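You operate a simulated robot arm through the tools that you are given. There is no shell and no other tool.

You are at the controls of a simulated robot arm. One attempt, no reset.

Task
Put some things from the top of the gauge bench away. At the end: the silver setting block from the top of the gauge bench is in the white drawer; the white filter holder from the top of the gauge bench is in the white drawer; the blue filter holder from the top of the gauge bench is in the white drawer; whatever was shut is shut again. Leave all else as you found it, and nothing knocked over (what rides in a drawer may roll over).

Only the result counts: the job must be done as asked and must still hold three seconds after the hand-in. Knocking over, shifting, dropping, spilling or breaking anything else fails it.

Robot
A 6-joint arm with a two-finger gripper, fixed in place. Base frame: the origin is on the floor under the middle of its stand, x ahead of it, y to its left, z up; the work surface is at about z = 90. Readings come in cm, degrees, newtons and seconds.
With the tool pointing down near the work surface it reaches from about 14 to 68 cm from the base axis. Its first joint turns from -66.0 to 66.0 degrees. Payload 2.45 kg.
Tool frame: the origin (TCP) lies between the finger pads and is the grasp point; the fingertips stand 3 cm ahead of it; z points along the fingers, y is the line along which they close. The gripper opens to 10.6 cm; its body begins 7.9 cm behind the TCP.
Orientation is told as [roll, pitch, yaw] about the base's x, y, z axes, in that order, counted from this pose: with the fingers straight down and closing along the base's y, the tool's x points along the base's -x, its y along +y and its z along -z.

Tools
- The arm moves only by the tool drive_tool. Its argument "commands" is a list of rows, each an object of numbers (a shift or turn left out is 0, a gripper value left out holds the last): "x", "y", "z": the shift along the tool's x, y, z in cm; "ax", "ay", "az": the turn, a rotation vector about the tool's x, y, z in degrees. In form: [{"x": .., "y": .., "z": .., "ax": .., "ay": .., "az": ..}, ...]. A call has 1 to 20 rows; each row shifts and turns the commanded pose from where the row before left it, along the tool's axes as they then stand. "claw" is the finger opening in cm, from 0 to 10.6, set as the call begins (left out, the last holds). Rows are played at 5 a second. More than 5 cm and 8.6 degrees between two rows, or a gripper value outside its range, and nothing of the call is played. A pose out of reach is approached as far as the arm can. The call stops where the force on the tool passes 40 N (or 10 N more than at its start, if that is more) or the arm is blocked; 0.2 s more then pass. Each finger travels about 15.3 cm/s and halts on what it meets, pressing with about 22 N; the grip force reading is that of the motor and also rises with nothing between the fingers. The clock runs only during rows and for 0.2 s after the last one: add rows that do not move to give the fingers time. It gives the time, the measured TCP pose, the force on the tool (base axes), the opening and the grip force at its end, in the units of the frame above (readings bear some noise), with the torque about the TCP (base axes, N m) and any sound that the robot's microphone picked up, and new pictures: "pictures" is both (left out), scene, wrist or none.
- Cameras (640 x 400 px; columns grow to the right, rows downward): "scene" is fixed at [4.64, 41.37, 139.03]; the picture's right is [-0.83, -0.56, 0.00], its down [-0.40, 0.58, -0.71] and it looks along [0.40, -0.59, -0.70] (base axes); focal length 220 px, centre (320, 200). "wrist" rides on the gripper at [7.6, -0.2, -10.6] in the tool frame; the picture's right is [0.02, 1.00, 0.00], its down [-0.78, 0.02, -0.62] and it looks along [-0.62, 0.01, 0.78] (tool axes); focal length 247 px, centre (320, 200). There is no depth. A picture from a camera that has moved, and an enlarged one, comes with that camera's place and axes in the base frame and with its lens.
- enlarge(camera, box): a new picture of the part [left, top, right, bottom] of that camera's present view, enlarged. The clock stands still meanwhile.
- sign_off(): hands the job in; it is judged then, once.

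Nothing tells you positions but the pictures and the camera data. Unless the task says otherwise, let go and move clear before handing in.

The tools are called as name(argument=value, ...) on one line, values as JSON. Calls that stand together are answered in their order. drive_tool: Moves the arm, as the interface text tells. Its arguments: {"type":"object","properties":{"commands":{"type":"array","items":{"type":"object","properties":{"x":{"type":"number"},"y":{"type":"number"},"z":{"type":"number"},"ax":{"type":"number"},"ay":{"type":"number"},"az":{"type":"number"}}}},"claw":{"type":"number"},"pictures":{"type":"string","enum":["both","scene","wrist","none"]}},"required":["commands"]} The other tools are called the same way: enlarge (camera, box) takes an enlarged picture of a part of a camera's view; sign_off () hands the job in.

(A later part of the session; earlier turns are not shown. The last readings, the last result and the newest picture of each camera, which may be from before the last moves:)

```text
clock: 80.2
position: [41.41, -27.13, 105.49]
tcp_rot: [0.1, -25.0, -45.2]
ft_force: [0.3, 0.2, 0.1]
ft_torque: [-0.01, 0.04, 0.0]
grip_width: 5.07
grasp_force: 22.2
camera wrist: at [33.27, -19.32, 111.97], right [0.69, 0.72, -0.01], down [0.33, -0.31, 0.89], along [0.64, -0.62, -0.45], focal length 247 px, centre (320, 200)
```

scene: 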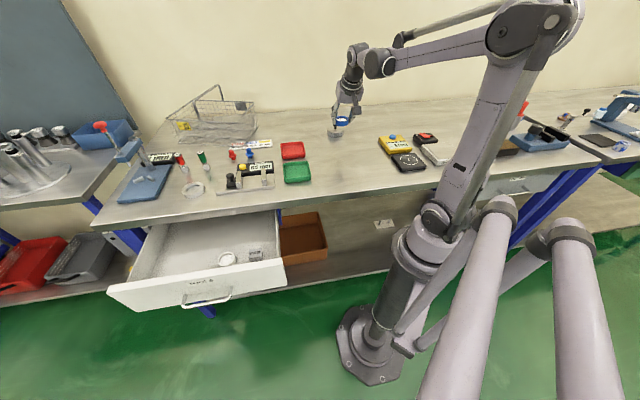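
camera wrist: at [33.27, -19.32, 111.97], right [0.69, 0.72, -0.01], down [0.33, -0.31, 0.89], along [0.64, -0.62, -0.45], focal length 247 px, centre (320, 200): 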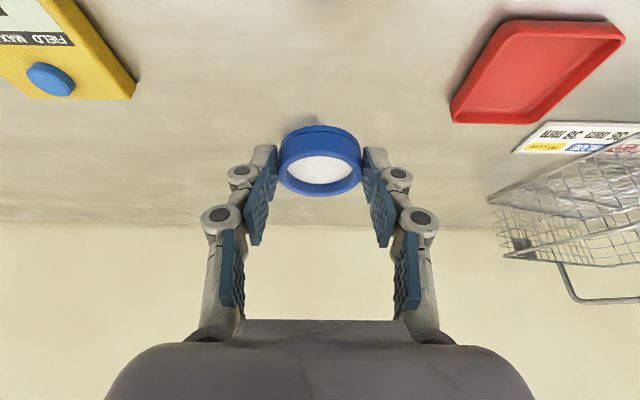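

The spot below is clear, with the weight some 7 cm beyond. I'll lower straight down to just above the bench.

drive_tool(commands=[{"x": 1.215, "z": 2.605}, {"x": 1.215, "z": 2.605}, {"x": 1.215, "z": 2.605}, {"x": 0.8, "z": 1.72}, {"x": 0.3, "z": 0.65}, {}])

```text
clock: 81.6
position: [41.57, -27.11, 93.98]
tcp_rot: [0.2, -25.0, -45.0]
ft_force: [-0.1, -0.6, -0.2]
ft_torque: [0.01, 0.0, 0.03]
grip_width: 5.06
grasp_force: 21.8
camera wrist: at [33.52, -19.17, 100.57], right [0.69, 0.72, -0.01], down [0.33, -0.31, 0.89], along [0.64, -0.62, -0.45], focal length 247 px, centre (320, 200)
```

scene: 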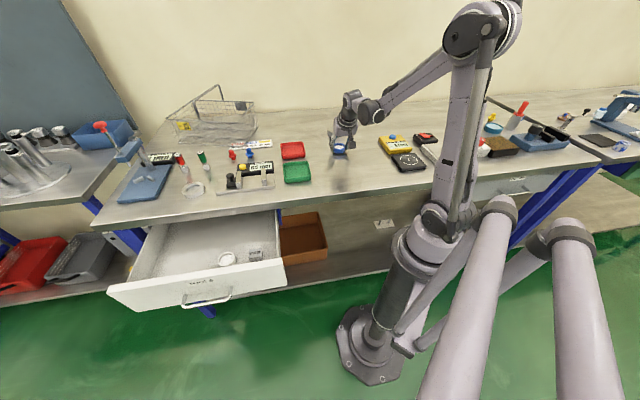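
wrist: 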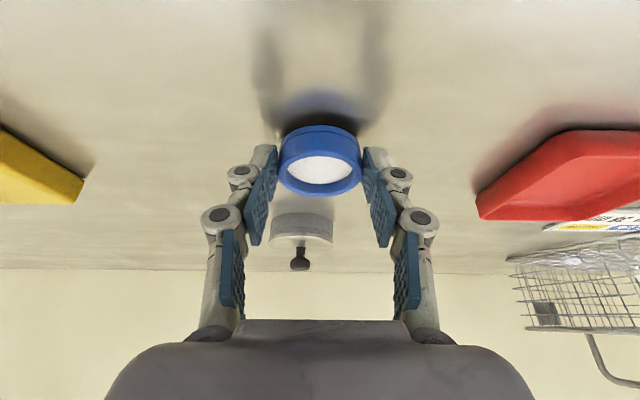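

drive_tool(commands=[{"x": 0.106, "z": 0.227}, {"x": 0.085, "z": 0.18}, {}], pictures="none")

drive_tool(commands=[{"x": 0.085, "z": 0.18}, {}], pictures="none")

```text
clock: 82.4
position: [41.67, -27.16, 93.61]
tcp_rot: [0.2, -25.0, -45.1]
ft_force: [-0.4, 0.3, 0.3]
ft_torque: [-0.03, -0.01, -0.03]
grip_width: 5.06
grasp_force: 21.9
```

```text
clock: 83.0
position: [41.57, -27.13, 93.49]
tcp_rot: [0.1, -24.9, -45.2]
ft_force: [1.5, -0.6, -0.8]
ft_torque: [0.01, 0.0, 0.03]
grip_width: 5.07
grasp_force: 22.2
```

drive_tool(commands=[{"x": 0.064, "z": 0.136}, {}], pictures="none")

```text
clock: 83.6
position: [41.62, -27.09, 93.34]
tcp_rot: [0.0, -25.0, -45.1]
ft_force: [-1.7, 0.9, 7.4]
ft_torque: [0.08, -0.09, 0.03]
grip_width: 5.05
grasp_force: 21.9
```

A 7 N contact shows the holder is standing on the bench. I'll open and back out along the tool axis.

drive_tool(commands=[{}, {}, {}], claw=8.0, pictures="none")

drive_tool(commands=[{"z": -2}, {"z": -4}, {"z": -4}, {"z": -4}, {}])

```text
clock: 84.4
position: [41.69, -27.18, 93.34]
tcp_rot: [0.0, -25.1, -45.0]
ft_force: [-0.6, -0.5, -0.1]
ft_torque: [0.01, -0.01, 0.0]
grip_width: 8.0
grasp_force: 0.1
```

```text
clock: 85.6
position: [37.29, -23.25, 105.95]
tcp_rot: [0.1, -25.0, -45.1]
ft_force: [0.2, -0.5, 0.1]
ft_torque: [-0.02, -0.04, 0.0]
grip_width: 8.0
grasp_force: 0.0
camera wrist: at [29.17, -15.44, 112.51], right [0.69, 0.72, -0.01], down [0.33, -0.31, 0.89], along [0.64, -0.62, -0.45], focal length 247 px, centre (320, 200)
```

scene: 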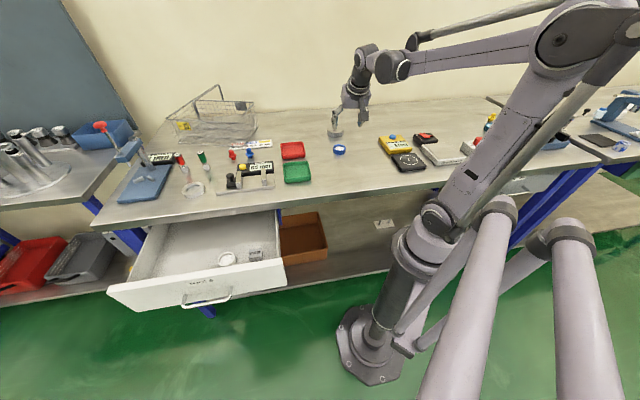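
wrist: 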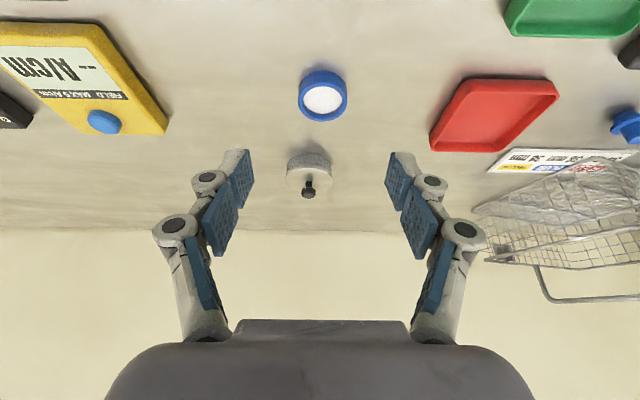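

The blue holder stands on the bench at about (42.5,-28.0). I'll bring the tool upright and move above it.

drive_tool(commands=[{"ay": 8.33}, {"ay": 8.33}, {"ay": 8.34}, {"x": -3.54, "y": 0.17}, {"x": -3.54, "y": 0.17}, {}])

enlarge(camera="wrist", box=[200, 60, 440, 210])

```text
clock: 87.0
position: [42.54, -28.02, 105.99]
tcp_rot: [0.1, 0.1, -45.0]
ft_force: [0.2, 0.1, 0.4]
ft_torque: [0.01, -0.03, -0.03]
grip_width: 7.98
grasp_force: 0.1
camera wrist: at [37.04, -22.82, 116.84], right [0.69, 0.72, 0.0], down [0.57, -0.54, 0.62], along [0.45, -0.43, -0.78], focal length 247 px, centre (320, 200)
```

scene: 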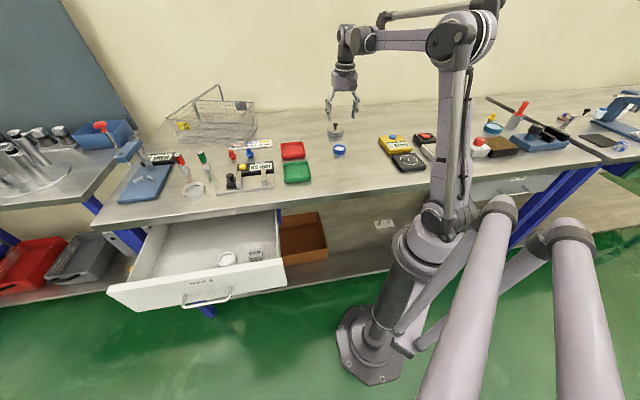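
wrist: 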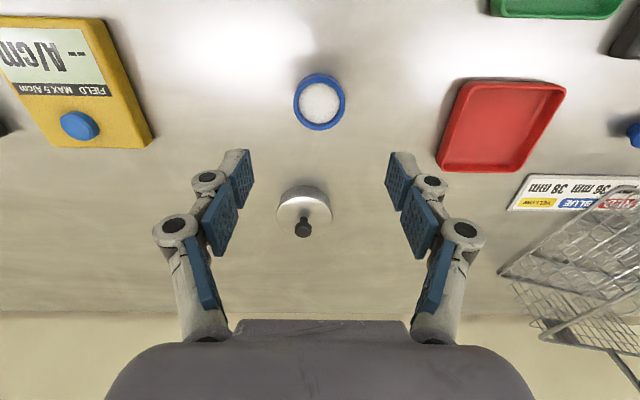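

```text
2.67 times, centred on (320, 135) of wrist
camera zoom: at [37.04, -22.82, 116.84], right [0.69, 0.72, 0.0], down [0.57, -0.54, 0.62], along [0.45, -0.43, -0.78], focal length 659 px, centre (320, 373)
```

zoom: 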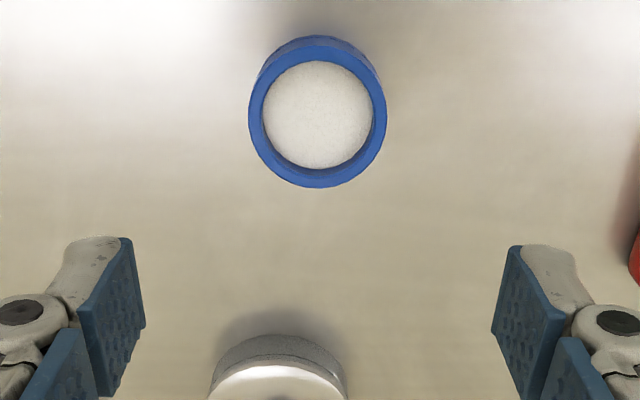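

The holder is dead centre under the tool. I'll descend, close and lift.

drive_tool(commands=[{"z": 3}, {"z": 3}, {"z": 3}, {"z": 2}, {"z": 1.2}, {"z": 0.55}, {}], pictures="wrist")

drive_tool(commands=[{}, {}, {}, {}, {}], claw=0, pictures="none")

```text
clock: 88.6
position: [42.83, -27.87, 93.19]
tcp_rot: [0.2, 0.0, -45.1]
ft_force: [-0.6, 1.0, 0.2]
ft_torque: [-0.01, -0.06, -0.04]
grip_width: 8.01
grasp_force: 0.0
camera wrist: at [37.24, -22.69, 103.96], right [0.69, 0.72, 0.0], down [0.56, -0.54, 0.62], along [0.45, -0.43, -0.78], focal length 247 px, centre (320, 200)
```

wrist: 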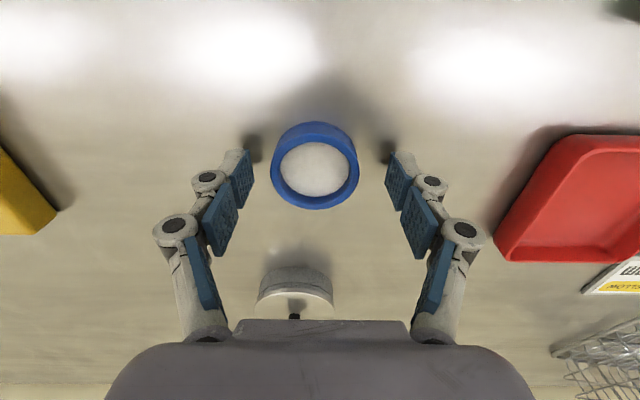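

```text
clock: 89.8
position: [42.76, -27.86, 93.2]
tcp_rot: [0.1, 0.0, -45.2]
ft_force: [-0.4, -1.4, 2.8]
ft_torque: [-0.01, -0.01, -0.04]
grip_width: 5.08
grasp_force: 21.8
```

The blue holder is held upright at 5.1 cm. I'll lift it and carry it over to the drawer, left of the white one, near (55.6,33.7).

drive_tool(commands=[{"z": -1}, {"z": -3}, {"z": -4}, {"z": -4}, {"z": -4}, {}], pictures="wrist")

drive_tool(commands=[{"x": 2.46, "y": 3.76}, {"x": 2.46, "y": 3.76}, {"x": 2.46, "y": 3.76}, {"x": 2.46, "y": 3.76}, {"x": 2.46, "y": 3.76}, {"x": 2.46, "y": 3.76}, {"x": 2.46, "y": 3.76}, {"x": 2.46, "y": 3.76}, {"x": 2.46, "y": 3.76}, {"x": 2.46, "y": 3.76}, {"x": 2.46, "y": 3.76}, {"x": 2.46, "y": 3.76}, {"x": 2.46, "y": 3.76}, {"x": 2.46, "y": 3.76}, {}])

```text
clock: 91.2
position: [42.62, -27.79, 108.92]
tcp_rot: [0.2, 0.0, -45.1]
ft_force: [-0.2, -0.3, 0.2]
ft_torque: [-0.03, 0.0, -0.02]
grip_width: 5.09
grasp_force: 22.2
camera wrist: at [37.16, -22.65, 119.78], right [0.69, 0.72, 0.0], down [0.56, -0.54, 0.62], along [0.45, -0.43, -0.78], focal length 247 px, centre (320, 200)
```

wrist: 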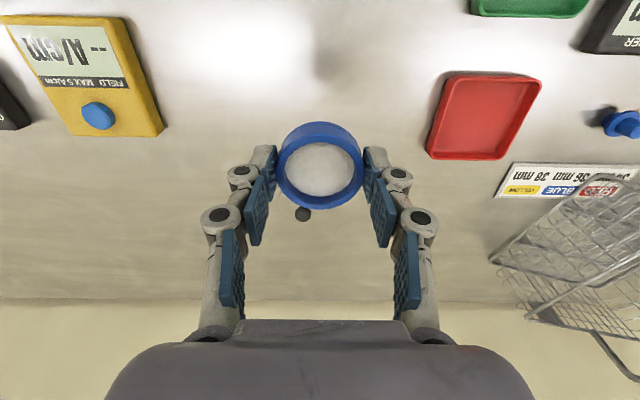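

```text
clock: 94.4
position: [54.39, 32.61, 108.51]
tcp_rot: [0.1, 0.0, -45.1]
ft_force: [0.7, 0.1, -0.1]
ft_torque: [0.0, 0.02, -0.04]
grip_width: 5.08
grasp_force: 21.8
out of reach, approached as far as the arm can: row 14
camera wrist: at [48.84, 37.75, 119.44], right [0.69, 0.72, 0.0], down [0.56, -0.54, 0.62], along [0.45, -0.43, -0.78], focal length 247 px, centre (320, 200)
```

scene: 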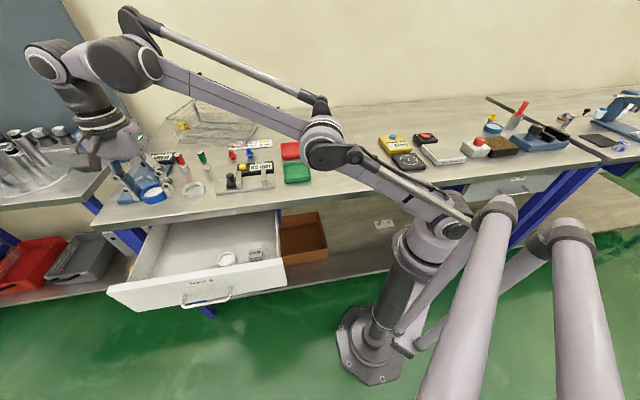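
wrist: 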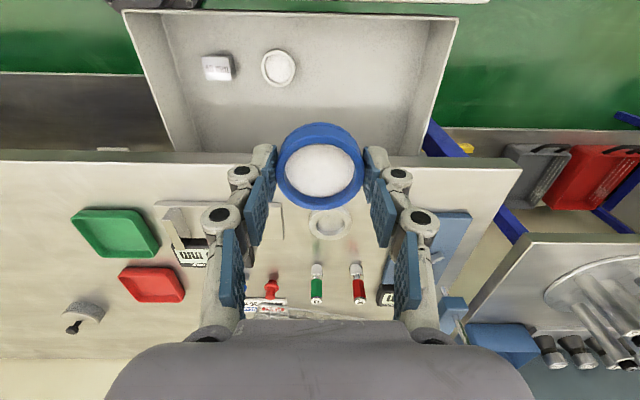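

The arm's reach ended about 1.5 cm short at this height, but it should grow lower down. I'll lower to z ≈ 93 outside the bench edge and then shift further left.

drive_tool(commands=[{"z": 4}, {"z": 4}, {"z": 4}, {"z": 3}, {"y": 1.0}, {"y": 1.0}, {}])

```text
clock: 96.0
position: [55.66, 34.44, 93.56]
tcp_rot: [0.1, 0.0, -45.1]
ft_force: [0.7, 0.0, 0.1]
ft_torque: [-0.03, 0.01, -0.02]
grip_width: 5.08
grasp_force: 22.1
camera wrist: at [50.12, 39.56, 104.28], right [0.69, 0.72, 0.0], down [0.56, -0.54, 0.62], along [0.45, -0.43, -0.78], focal length 247 px, centre (320, 200)
```

scene: 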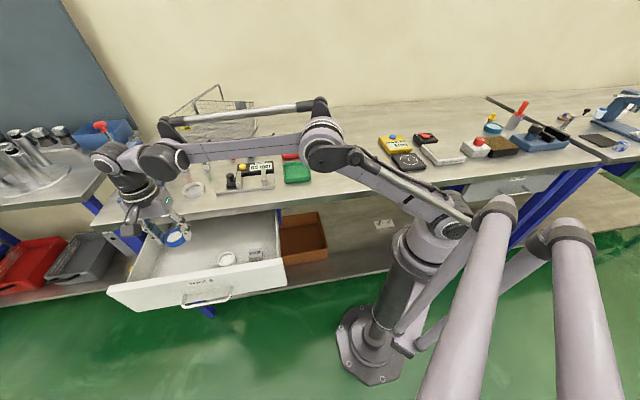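
wrist: 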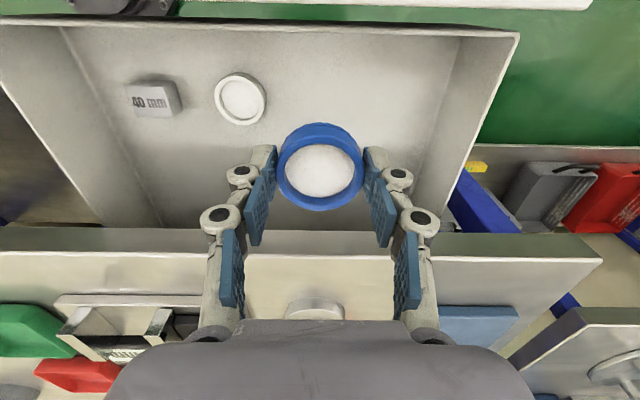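

Now at e ≈ 63.7, clear of the white holder. I'll lower into the tray.

drive_tool(commands=[{"z": 4}, {"z": 3}, {"z": 3}, {"z": 2}, {}])

```text
clock: 97.2
position: [55.72, 34.34, 81.79]
tcp_rot: [0.2, -0.1, -45.2]
ft_force: [-1.0, 0.2, -0.5]
ft_torque: [0.04, 0.01, 0.0]
grip_width: 5.07
grasp_force: 22.7
camera wrist: at [50.26, 39.51, 92.57], right [0.69, 0.72, 0.0], down [0.56, -0.54, 0.62], along [0.45, -0.43, -0.78], focal length 247 px, centre (320, 200)
```

scene: 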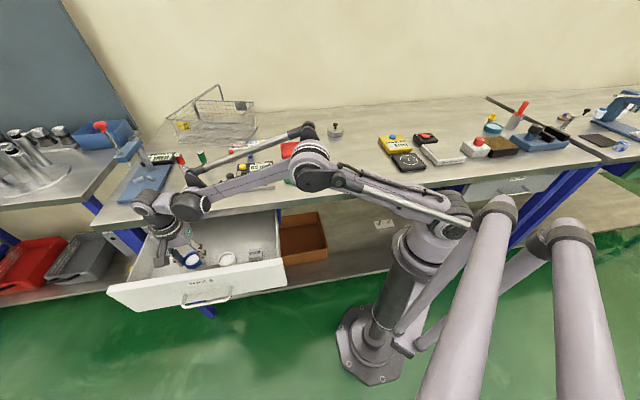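
wrist: 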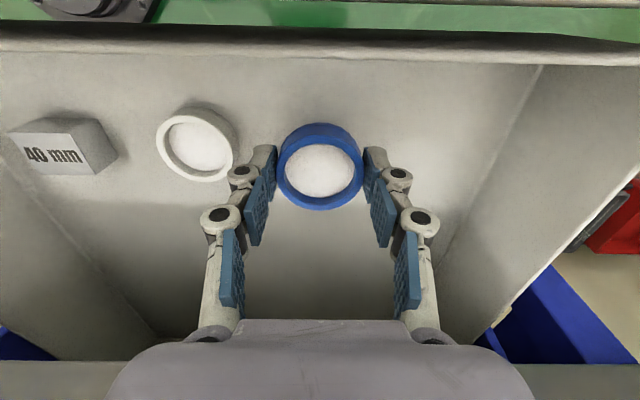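

There is more than 1 cm between the finger and the white holder. I'll lower the last few centimetres in small steps.

drive_tool(commands=[{"z": 1}, {"z": 1}, {"z": 0.6}, {"z": 0.5}, {}], pictures="none")

drive_tool(commands=[{"z": 0.3}, {}], pictures="none")

```text
clock: 98.4
position: [55.75, 34.31, 78.56]
tcp_rot: [0.0, 0.0, -45.1]
ft_force: [0.2, -0.7, -0.7]
ft_torque: [0.0, -0.01, 0.02]
grip_width: 5.09
grasp_force: 22.3
```

```text
clock: 99.0
position: [55.68, 34.42, 78.22]
tcp_rot: [0.1, 0.1, -45.1]
ft_force: [0.1, 0.1, 1.5]
ft_torque: [0.01, -0.04, -0.03]
grip_width: 5.09
grasp_force: 22.2
```

drive_tool(commands=[{"z": 0.15}, {}], pictures="none")

```text
clock: 99.6
position: [55.67, 34.43, 78.02]
tcp_rot: [0.1, 0.0, -45.0]
ft_force: [2.0, 2.4, 15.8]
ft_torque: [0.01, -0.09, -0.01]
grip_width: 5.06
grasp_force: 22.5
```

The blue holder rests on the floor with 16 N upward. I'll open a little and lift away.

drive_tool(commands=[{}, {}, {}], claw=6.4, pictures="none")

drive_tool(commands=[{"z": -1}, {"z": -3}, {"z": -4}, {"z": -4}, {"z": -4}, {"z": -4}, {}])

```text
clock: 100.4
position: [55.69, 34.35, 78.03]
tcp_rot: [0.2, 0.0, -45.1]
ft_force: [-0.1, 0.0, 0.1]
ft_torque: [-0.01, 0.0, 0.0]
grip_width: 6.39
grasp_force: 0.1
```

```text
clock: 102.0
position: [55.24, 33.93, 98.52]
tcp_rot: [0.2, 0.0, -45.0]
ft_force: [-0.6, -0.1, -0.7]
ft_torque: [-0.02, 0.01, -0.01]
grip_width: 6.41
grasp_force: 0.0
camera wrist: at [49.81, 39.02, 109.36], right [0.69, 0.72, 0.0], down [0.56, -0.54, 0.62], along [0.45, -0.43, -0.78], focal length 247 px, centre (320, 200)
```

scene: 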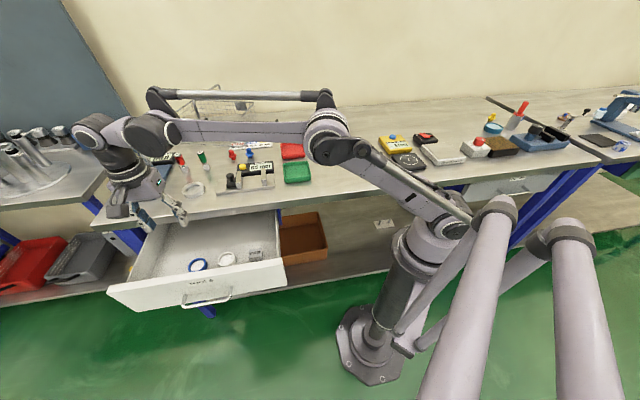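
wrist: 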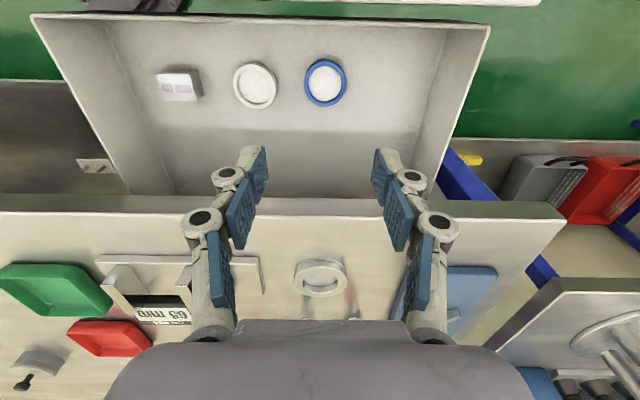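

All three items now sit in the tray: block, white holder and blue holder. Next I close the drawer, so I'll move out over the drawer front and turn the tool to yaw 45.

drive_tool(commands=[{"x": 3.41, "y": -1.25, "z": -2.4}, {"x": 3.41, "y": -1.25, "z": -2.4}, {"x": 3.41, "y": -1.25, "z": -2.4}, {"x": 3.41, "y": -1.25, "z": -2.4}, {}], claw=4.0, pictures="none")

drive_tool(commands=[{"az": -8.18}, {"az": -8.18}, {"az": -8.18}, {"az": -8.18}, {"az": -8.18}, {"az": -8.18}, {"az": -8.18}, {"az": -8.18}, {"az": -8.18}, {"az": -8.18}, {"az": -8.2}, {}])

```text
clock: 103.2
position: [42.2, 40.46, 107.65]
tcp_rot: [0.1, 0.1, -45.2]
ft_force: [-0.4, 0.6, 0.4]
ft_torque: [-0.02, -0.01, 0.01]
grip_width: 4.01
grasp_force: 0.0
```

```text
clock: 105.8
position: [42.47, 40.54, 107.7]
tcp_rot: [0.0, -0.2, 45.2]
ft_force: [-0.5, 0.4, 0.4]
ft_torque: [-0.01, 0.0, 0.03]
grip_width: 4.01
grasp_force: 0.0
camera wrist: at [37.1, 34.88, 118.48], right [-0.72, 0.69, 0.0], down [0.54, 0.57, 0.62], along [0.43, 0.45, -0.78], focal length 247 px, centre (320, 200)
```

scene: 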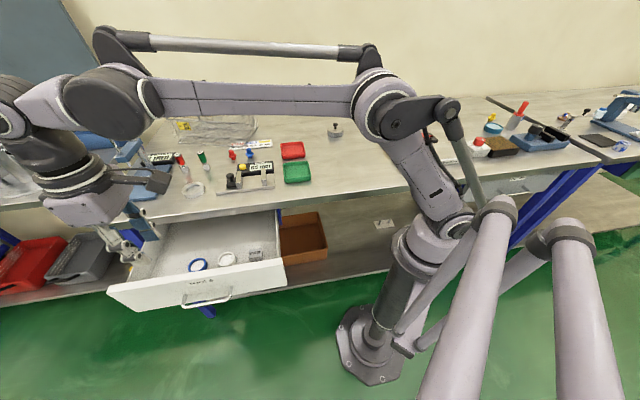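
wrist: 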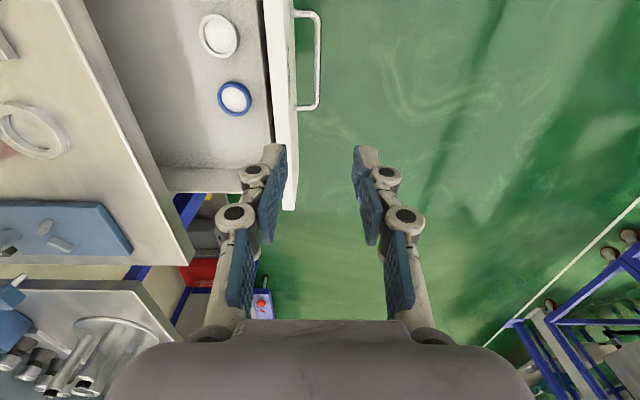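

The handle is in view, roughly at n = -1.9. I'll zoom in to pin it down before tilting.

enlarge(camera="wrist", box=[220, 0, 380, 120])

```text
3.33 times, centred on (300, 60) of wrist
camera zoom: at [37.1, 34.88, 118.48], right [-0.72, 0.69, 0.0], down [0.54, 0.57, 0.62], along [0.43, 0.45, -0.78], focal length 823 px, centre (387, 667)
```

zoom: 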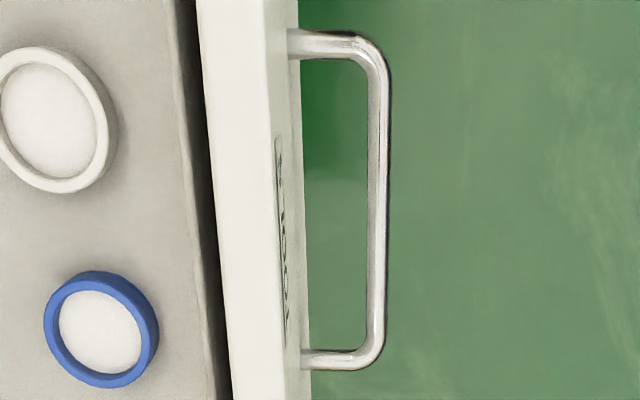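

The bar is at n ≈ -1.9, e from 52 to 64, z ≈ 78.6, and the drawer has not moved. I'll tilt 50° again and shift slightly outward, then descend outside the bar.

drive_tool(commands=[{"ax": 7.14}, {"ax": 7.14}, {"ax": 7.14}, {"ax": 7.14}, {"ax": 7.14}, {"ax": 7.14}, {"ax": 7.16}, {"x": -0.8, "y": 1.78, "z": -2.12}, {}])

```text
clock: 107.8
position: [41.11, 42.76, 107.5]
tcp_rot: [-50.1, -0.1, 44.8]
ft_force: [0.2, 0.2, -0.2]
ft_torque: [0.01, -0.01, 0.02]
grip_width: 4.02
grasp_force: 0.0
camera wrist: at [30.01, 42.96, 114.64], right [-0.47, 0.44, -0.77], down [0.21, 0.9, 0.39], along [0.86, 0.02, -0.51], focal length 247 px, centre (320, 200)
```

scene: 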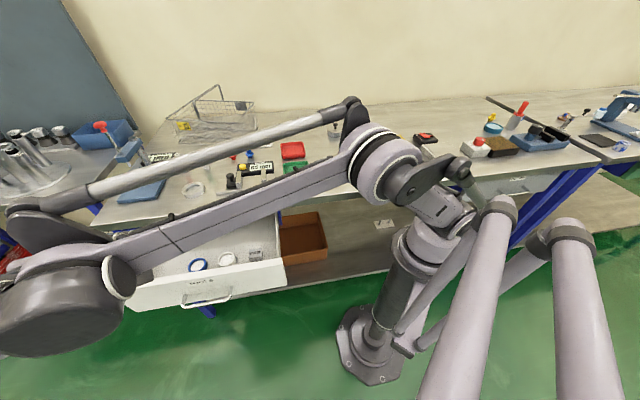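
wrist: 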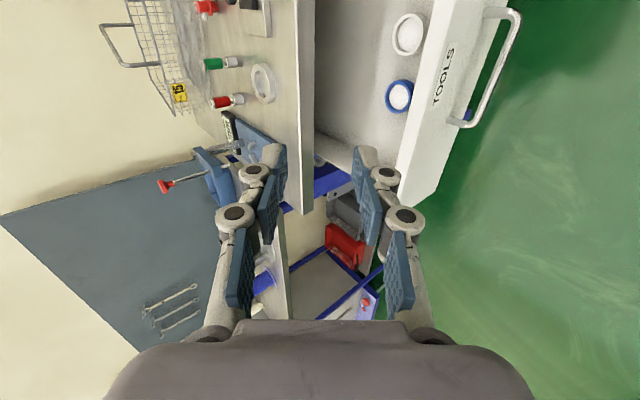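

In pose with no reach trouble. I'll descend 22 cm outside the handle.

drive_tool(commands=[{"y": 3.37, "z": 2.83}, {"y": 3.37, "z": 2.83}, {"y": 3.37, "z": 2.83}, {"y": 3.37, "z": 2.83}, {"y": 3.37, "z": 2.83}, {}])

enlarge(camera="wrist", box=[200, 0, 480, 210])

```text
clock: 109.2
position: [41.19, 42.89, 85.59]
tcp_rot: [-50.1, -0.1, 45.0]
ft_force: [-0.1, 0.8, -0.4]
ft_torque: [0.03, 0.01, 0.0]
grip_width: 4.0
grasp_force: 0.1
camera wrist: at [30.09, 43.14, 92.65], right [-0.47, 0.44, -0.77], down [0.21, 0.9, 0.39], along [0.86, 0.02, -0.51], focal length 247 px, centre (320, 200)
```

scene: 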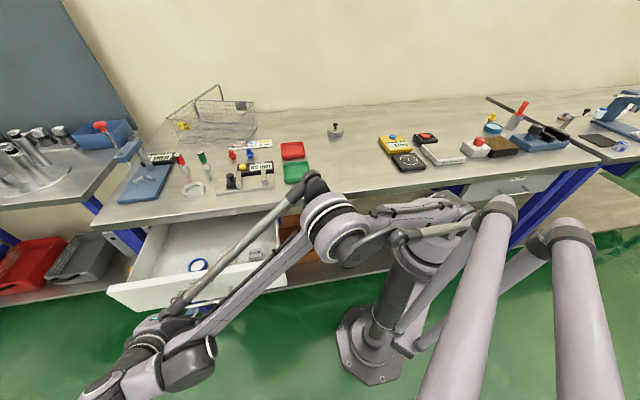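
wrist: 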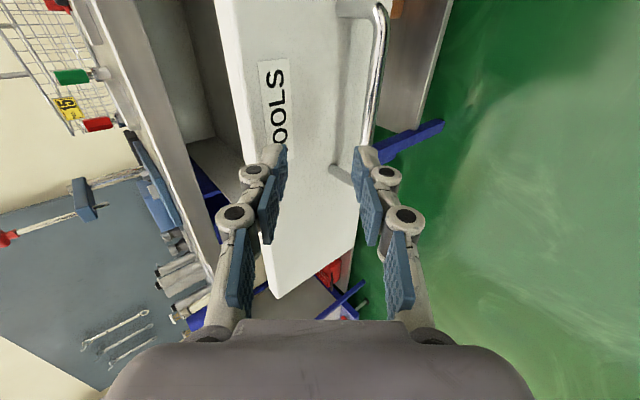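

```text
1.90 times, centred on (340, 105) of wrist
camera zoom: at [30.09, 43.14, 92.65], right [-0.47, 0.44, -0.77], down [0.21, 0.9, 0.39], along [0.86, 0.02, -0.51], focal length 470 px, centre (282, 381)
```

zoom: 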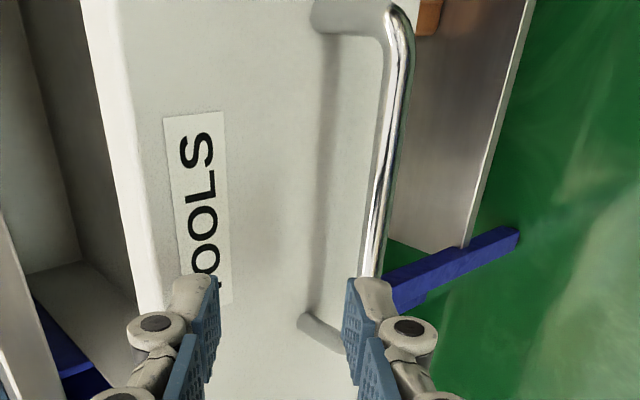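

The geometry checks out: going 5.9 cm further down puts the bar just ahead of the fingertips between the jaws, and then 1.8 cm inward seats it. I'll do the descent first.

drive_tool(commands=[{"y": 1.51, "z": 1.263}, {"y": 1.51, "z": 1.263}, {"y": 1.5, "z": 1.264}, {}])

enlarge(camera="wrist", box=[200, 40, 440, 220])

```text
clock: 110.2
position: [40.8, 43.08, 79.65]
tcp_rot: [-49.9, 0.0, 44.8]
ft_force: [0.0, 0.7, -0.4]
ft_torque: [-0.03, -0.01, -0.02]
grip_width: 4.01
grasp_force: 0.1
camera wrist: at [29.83, 43.25, 86.77], right [-0.47, 0.44, -0.77], down [0.21, 0.9, 0.39], along [0.86, 0.02, -0.51], focal length 247 px, centre (320, 200)
```

scene: 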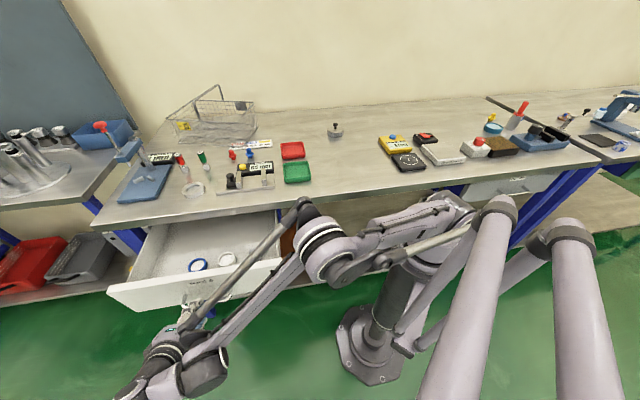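
wrist: 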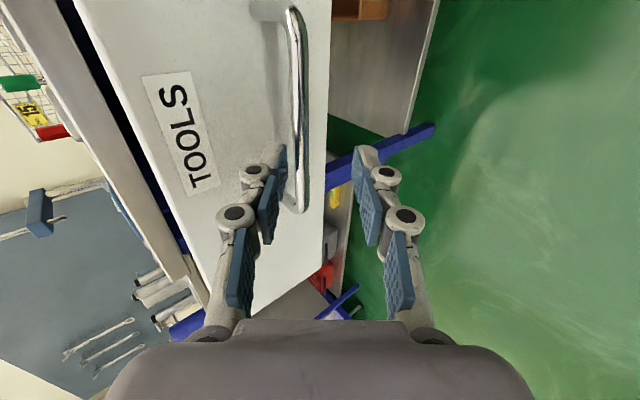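

```text
2.22 times, centred on (320, 130) of wrist
camera zoom: at [29.83, 43.25, 86.77], right [-0.47, 0.44, -0.77], down [0.21, 0.9, 0.39], along [0.86, 0.02, -0.51], focal length 549 px, centre (320, 356)
```

zoom: 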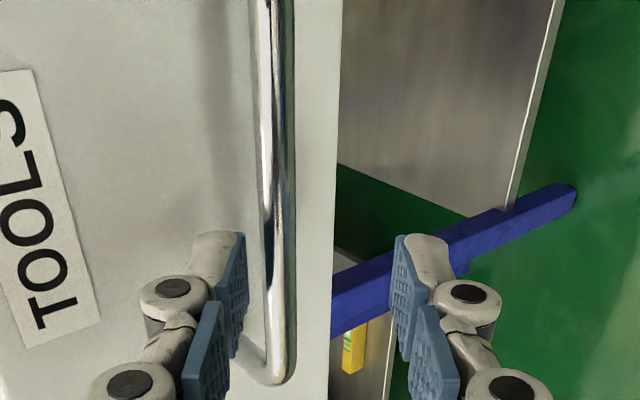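

The bar lies between the jaws, nearer the upper finger. I'll shift 1.4 cm along the closing axis to centre it, narrow the jaws to 3 cm and then move in along the tool axis.

drive_tool(commands=[{"y": -0.7}, {"y": -0.71}, {}], pictures="none")

drive_tool(commands=[{}, {}, {"z": 0.8}, {"z": 0.8}, {}], claw=3.0)

enlarge(camera="wrist", box=[200, 40, 440, 220])

```text
clock: 111.0
position: [41.63, 42.2, 80.85]
tcp_rot: [-49.9, 0.0, 45.0]
ft_force: [-0.8, 0.1, -0.3]
ft_torque: [0.0, 0.01, -0.01]
grip_width: 3.98
grasp_force: 0.2
```

```text
clock: 112.2
position: [42.54, 41.4, 79.65]
tcp_rot: [-50.0, 0.0, 44.8]
ft_force: [0.5, 0.0, -0.4]
ft_torque: [-0.02, -0.02, 0.04]
grip_width: 2.99
grasp_force: 0.1
camera wrist: at [31.47, 41.68, 86.71], right [-0.47, 0.44, -0.77], down [0.21, 0.9, 0.39], along [0.86, 0.02, -0.51], focal length 247 px, centre (320, 200)
```

scene: 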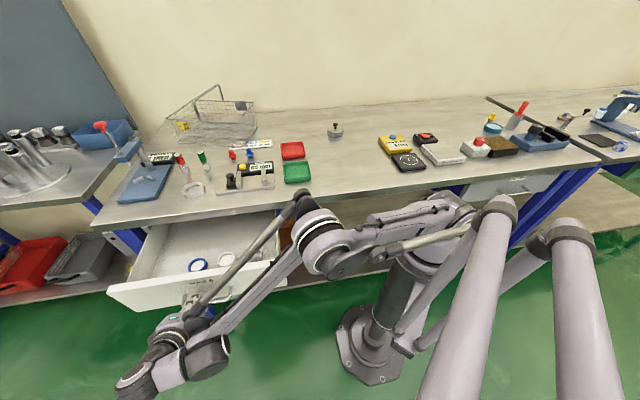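
wrist: 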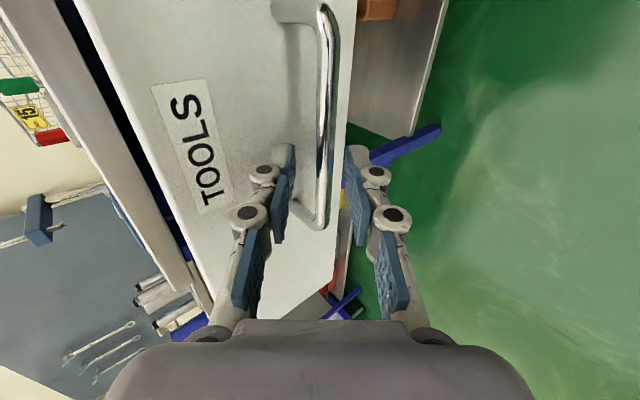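

```text
2.22 times, centred on (320, 130) of wrist
camera zoom: at [31.47, 41.68, 86.71], right [-0.47, 0.44, -0.77], down [0.21, 0.9, 0.39], along [0.86, 0.02, -0.51], focal length 549 px, centre (320, 356)
```

zoom: 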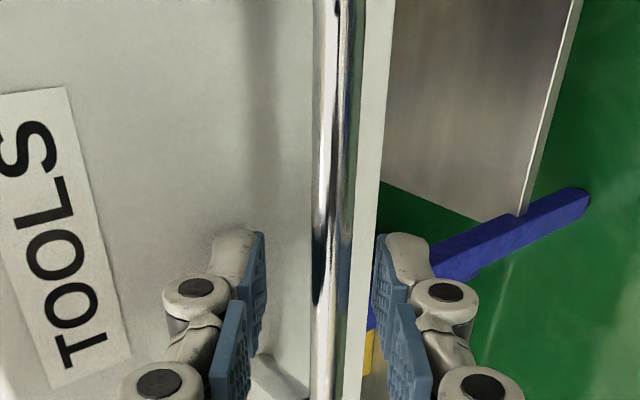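

The bar is centred between the pads. I'll close on it.

drive_tool(commands=[{"y": 0.1}, {}, {}, {}, {}], claw=0, pictures="wrist")

```text
clock: 113.4
position: [42.48, 41.57, 79.41]
tcp_rot: [-49.8, 0.0, 44.9]
ft_force: [-1.3, -3.0, -11.9]
ft_torque: [0.29, -0.07, -0.05]
grip_width: 0.9
grasp_force: 36.7
camera wrist: at [31.41, 41.75, 86.62], right [-0.47, 0.44, -0.76], down [0.21, 0.9, 0.39], along [0.86, 0.02, -0.51], focal length 247 px, centre (320, 200)
```

wrist: 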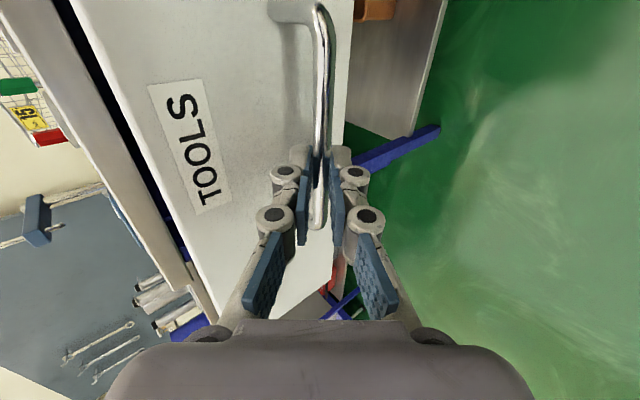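

The bar is gripped at 0.9 cm. I'll push the drawer in slowly, a few centimetres at a time.

drive_tool(commands=[{"y": 0.05}, {"y": -0.643, "z": 0.766}, {"y": -0.643, "z": 0.766}, {"y": -0.643, "z": 0.766}, {"y": -0.643, "z": 0.766}, {}], pictures="none")

```text
clock: 114.8
position: [45.23, 38.75, 79.35]
tcp_rot: [-49.7, 0.0, 44.9]
ft_force: [1.0, -0.3, -24.0]
ft_torque: [-0.07, 0.43, -0.83]
grip_width: 0.92
grasp_force: 36.9
```

drive_tool(commands=[{"y": 0.1, "z": 0.084}, {"y": -0.643, "z": 0.766}, {"y": -0.643, "z": 0.766}, {"y": -0.643, "z": 0.766}, {"y": -0.643, "z": 0.766}, {}], pictures="none")

```text
clock: 116.2
position: [48.2, 35.97, 79.45]
tcp_rot: [-50.2, -0.1, 44.9]
ft_force: [0.2, -1.6, 8.1]
ft_torque: [-0.41, 0.26, -0.81]
grip_width: 0.89
grasp_force: 36.9
```

The drawer glides in with little force and about 8 cm is done. I'll continue.

drive_tool(commands=[{"y": -0.643, "z": 0.766}, {"y": -0.643, "z": 0.766}, {"y": -0.643, "z": 0.766}, {"y": -0.643, "z": 0.766}, {}], pictures="none")

drive_tool(commands=[{"y": -0.643, "z": 0.766}, {"y": -0.643, "z": 0.766}, {"y": -0.643, "z": 0.766}, {"y": -0.643, "z": 0.766}, {}])

```text
clock: 117.4
position: [50.98, 33.04, 79.48]
tcp_rot: [-50.1, -0.2, 45.1]
ft_force: [7.1, 5.2, 11.4]
ft_torque: [0.41, -0.67, 0.64]
grip_width: 0.9
grasp_force: 37.1
```

```text
clock: 118.6
position: [53.87, 30.08, 79.46]
tcp_rot: [-50.2, -0.2, 45.1]
ft_force: [7.7, 7.3, 21.2]
ft_torque: [0.32, -0.68, 0.55]
grip_width: 0.9
grasp_force: 36.4
camera wrist: at [42.8, 30.29, 86.53], right [-0.47, 0.44, -0.77], down [0.21, 0.9, 0.39], along [0.86, 0.02, -0.51], focal length 247 px, centre (320, 200)
```

scene: 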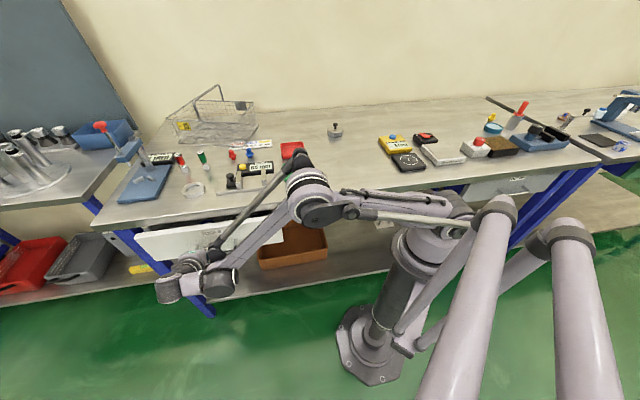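
wrist: 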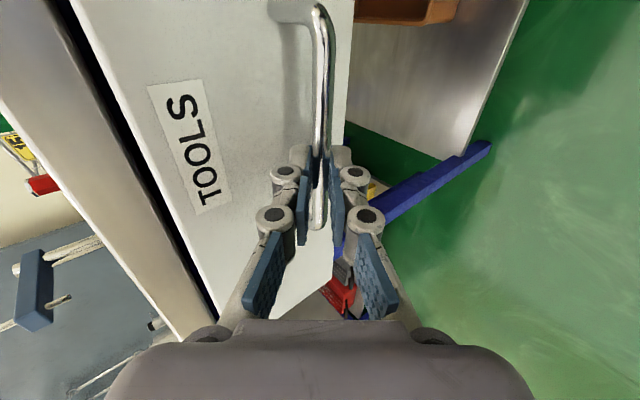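

About 16 cm in and 6 cm to go. I'll relieve the vertical strain slightly and push 4 cm more.

drive_tool(commands=[{"x": -0.04, "y": -0.08, "z": -0.067}, {"y": -0.643, "z": 0.766}, {"y": -0.643, "z": 0.766}, {"y": -0.643, "z": 0.766}, {"y": -0.643, "z": 0.766}, {}], pictures="none")

```text
clock: 120.0
position: [56.59, 27.27, 79.53]
tcp_rot: [-50.2, 0.0, 44.8]
ft_force: [-0.8, -2.5, 13.4]
ft_torque: [0.05, -0.34, 0.06]
grip_width: 0.9
grasp_force: 36.8
```

drive_tool(commands=[{"y": -0.322, "z": 0.383}, {"y": -0.322, "z": 0.383}, {"y": -0.322, "z": 0.383}, {}], pictures="none")

drive_tool(commands=[{"y": -0.193, "z": 0.23}, {}], pictures="both")

```text
clock: 121.0
position: [57.66, 26.31, 79.36]
tcp_rot: [-49.8, -0.1, 44.7]
ft_force: [-5.0, -8.3, -6.0]
ft_torque: [-0.02, 0.1, -0.4]
grip_width: 0.89
grasp_force: 36.7
```

```text
clock: 121.6
position: [57.85, 26.2, 79.44]
tcp_rot: [-50.0, -0.1, 44.9]
ft_force: [-6.4, -8.8, -10.8]
ft_torque: [0.03, 0.13, -0.4]
grip_width: 0.89
grasp_force: 37.1
camera wrist: at [46.85, 26.3, 86.6], right [-0.47, 0.44, -0.76], down [0.21, 0.9, 0.39], along [0.86, 0.02, -0.51], focal length 247 px, centre (320, 200)
```

scene: 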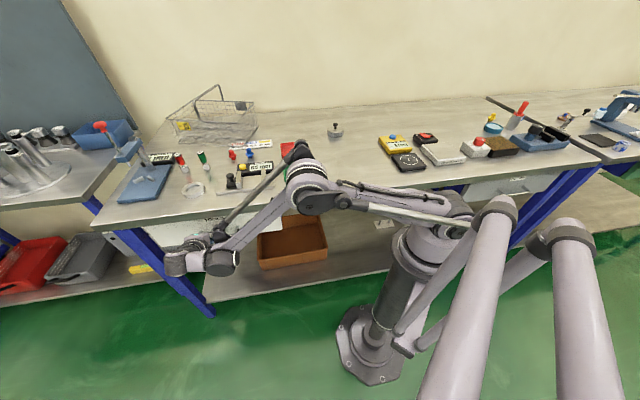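
wrist: 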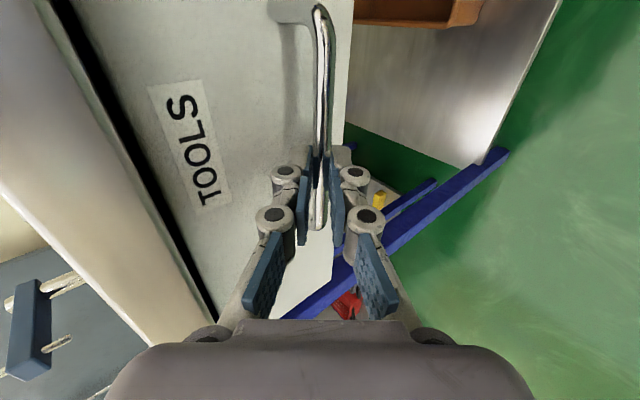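

Now at n ≈ -22.4, with no stopping force along the drawer yet. I'll press on in small steps until it meets its stop.

drive_tool(commands=[{"x": 0.04, "y": -0.129, "z": 0.153}, {"y": -0.064, "z": 0.077}, {}], pictures="none")

```text
clock: 122.4
position: [57.97, 26.07, 79.53]
tcp_rot: [-49.9, 0.0, 44.9]
ft_force: [-13.9, -1.4, -5.6]
ft_torque: [0.03, 0.21, -0.6]
grip_width: 0.9
grasp_force: 36.9
```

drive_tool(commands=[{"y": -0.129, "z": 0.153}, {}], pictures="none")

```text
clock: 123.0
position: [57.81, 26.07, 79.39]
tcp_rot: [-49.6, 0.0, 45.0]
ft_force: [-31.7, 8.3, 0.8]
ft_torque: [0.24, 0.12, -0.31]
grip_width: 0.93
grasp_force: 36.9
```

A 28 N push back with no further travel means the drawer is against its stop. I'll check the picture and then open the fingers.

drive_tool(commands=[{}, {}, {}], claw=3.0)

enlarge(camera="wrist", box=[200, 40, 440, 220])

enlarge(camera="scene", box=[80, 180, 340, 320])

```text
clock: 123.8
position: [58.24, 25.71, 79.57]
tcp_rot: [-50.0, -0.1, 44.9]
ft_force: [-0.7, 0.3, -1.4]
ft_torque: [0.04, 0.01, -0.01]
grip_width: 2.98
grasp_force: 0.0
camera wrist: at [47.19, 25.99, 86.61], right [-0.47, 0.44, -0.77], down [0.21, 0.9, 0.39], along [0.86, 0.02, -0.51], focal length 247 px, centre (320, 200)
```

scene: 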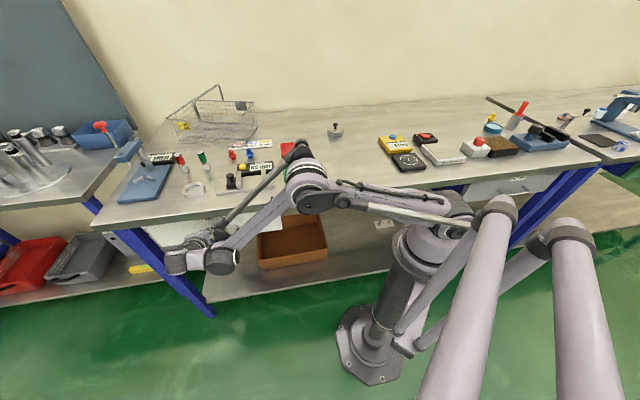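
wrist: 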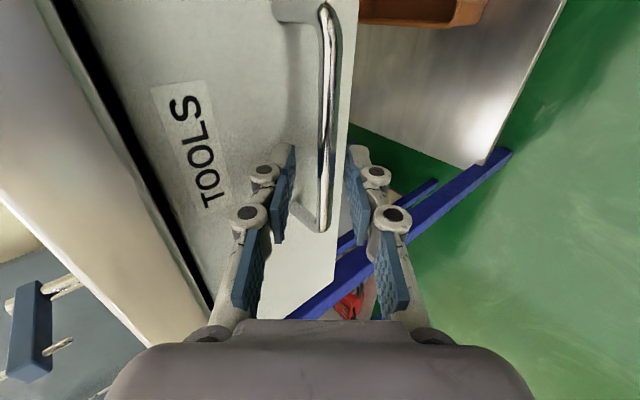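

```text
2.22 times, centred on (320, 130) of wrist
camera zoom: at [47.19, 25.99, 86.61], right [-0.47, 0.44, -0.77], down [0.21, 0.9, 0.39], along [0.86, 0.02, -0.51], focal length 549 px, centre (320, 356)
```

zoom: 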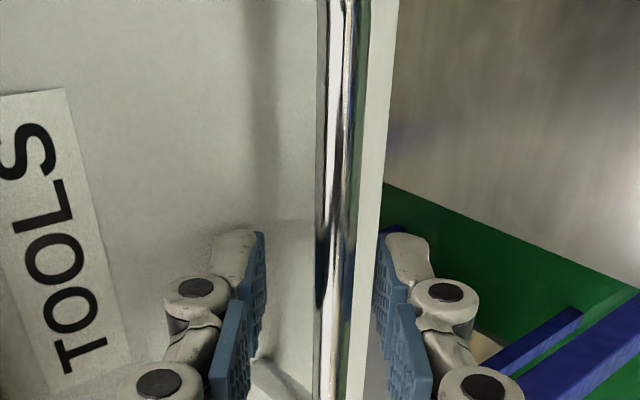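

```text
2.46 times, centred on (210, 250) of scene
camera zoom: at [4.64, 41.37, 139.03], right [-0.83, -0.56, 0.0], down [-0.4, 0.58, -0.71], along [0.4, -0.59, -0.7], focal length 541 px, centre (591, 77)
```

zoom: 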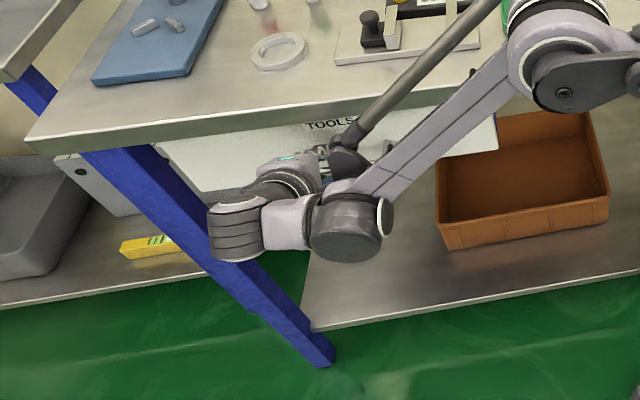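

The bar is free between the open fingers. I'll back straight out along the tool axis.

drive_tool(commands=[{"z": -1}, {"z": -1.5}, {"z": -2.5}, {"z": -3}, {"z": -3}, {"z": -3}, {}])

enlarge(camera="wrist", box=[140, 0, 400, 195])

```text
clock: 125.4
position: [50.66, 33.52, 88.54]
tcp_rot: [-50.0, -0.1, 44.9]
ft_force: [-0.2, 1.1, 0.0]
ft_torque: [0.0, 0.02, 0.03]
grip_width: 3.0
grasp_force: 0.0
camera wrist: at [39.69, 33.69, 95.72], right [-0.47, 0.44, -0.77], down [0.21, 0.9, 0.39], along [0.86, 0.02, -0.51], focal length 247 px, centre (320, 200)
```

scene: 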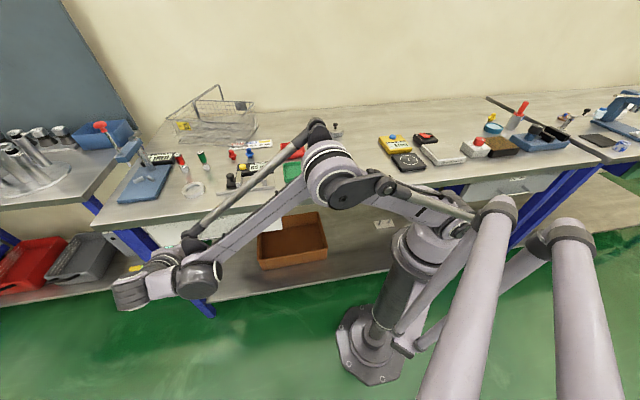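
wrist: 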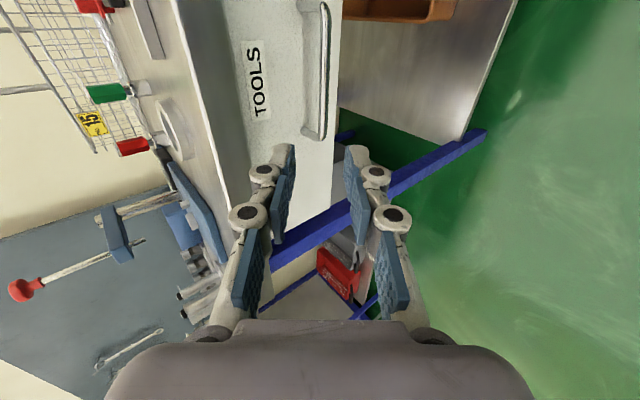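

```text
2.05 times, centred on (270, 98) of wrist
camera zoom: at [39.69, 33.69, 95.72], right [-0.47, 0.44, -0.77], down [0.21, 0.9, 0.39], along [0.86, 0.02, -0.51], focal length 507 px, centre (423, 410)
```

zoom: 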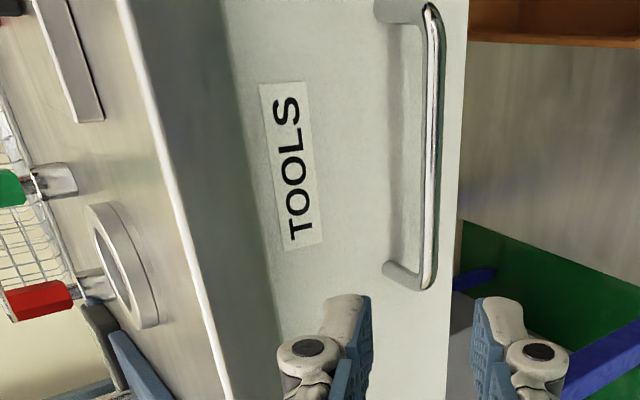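

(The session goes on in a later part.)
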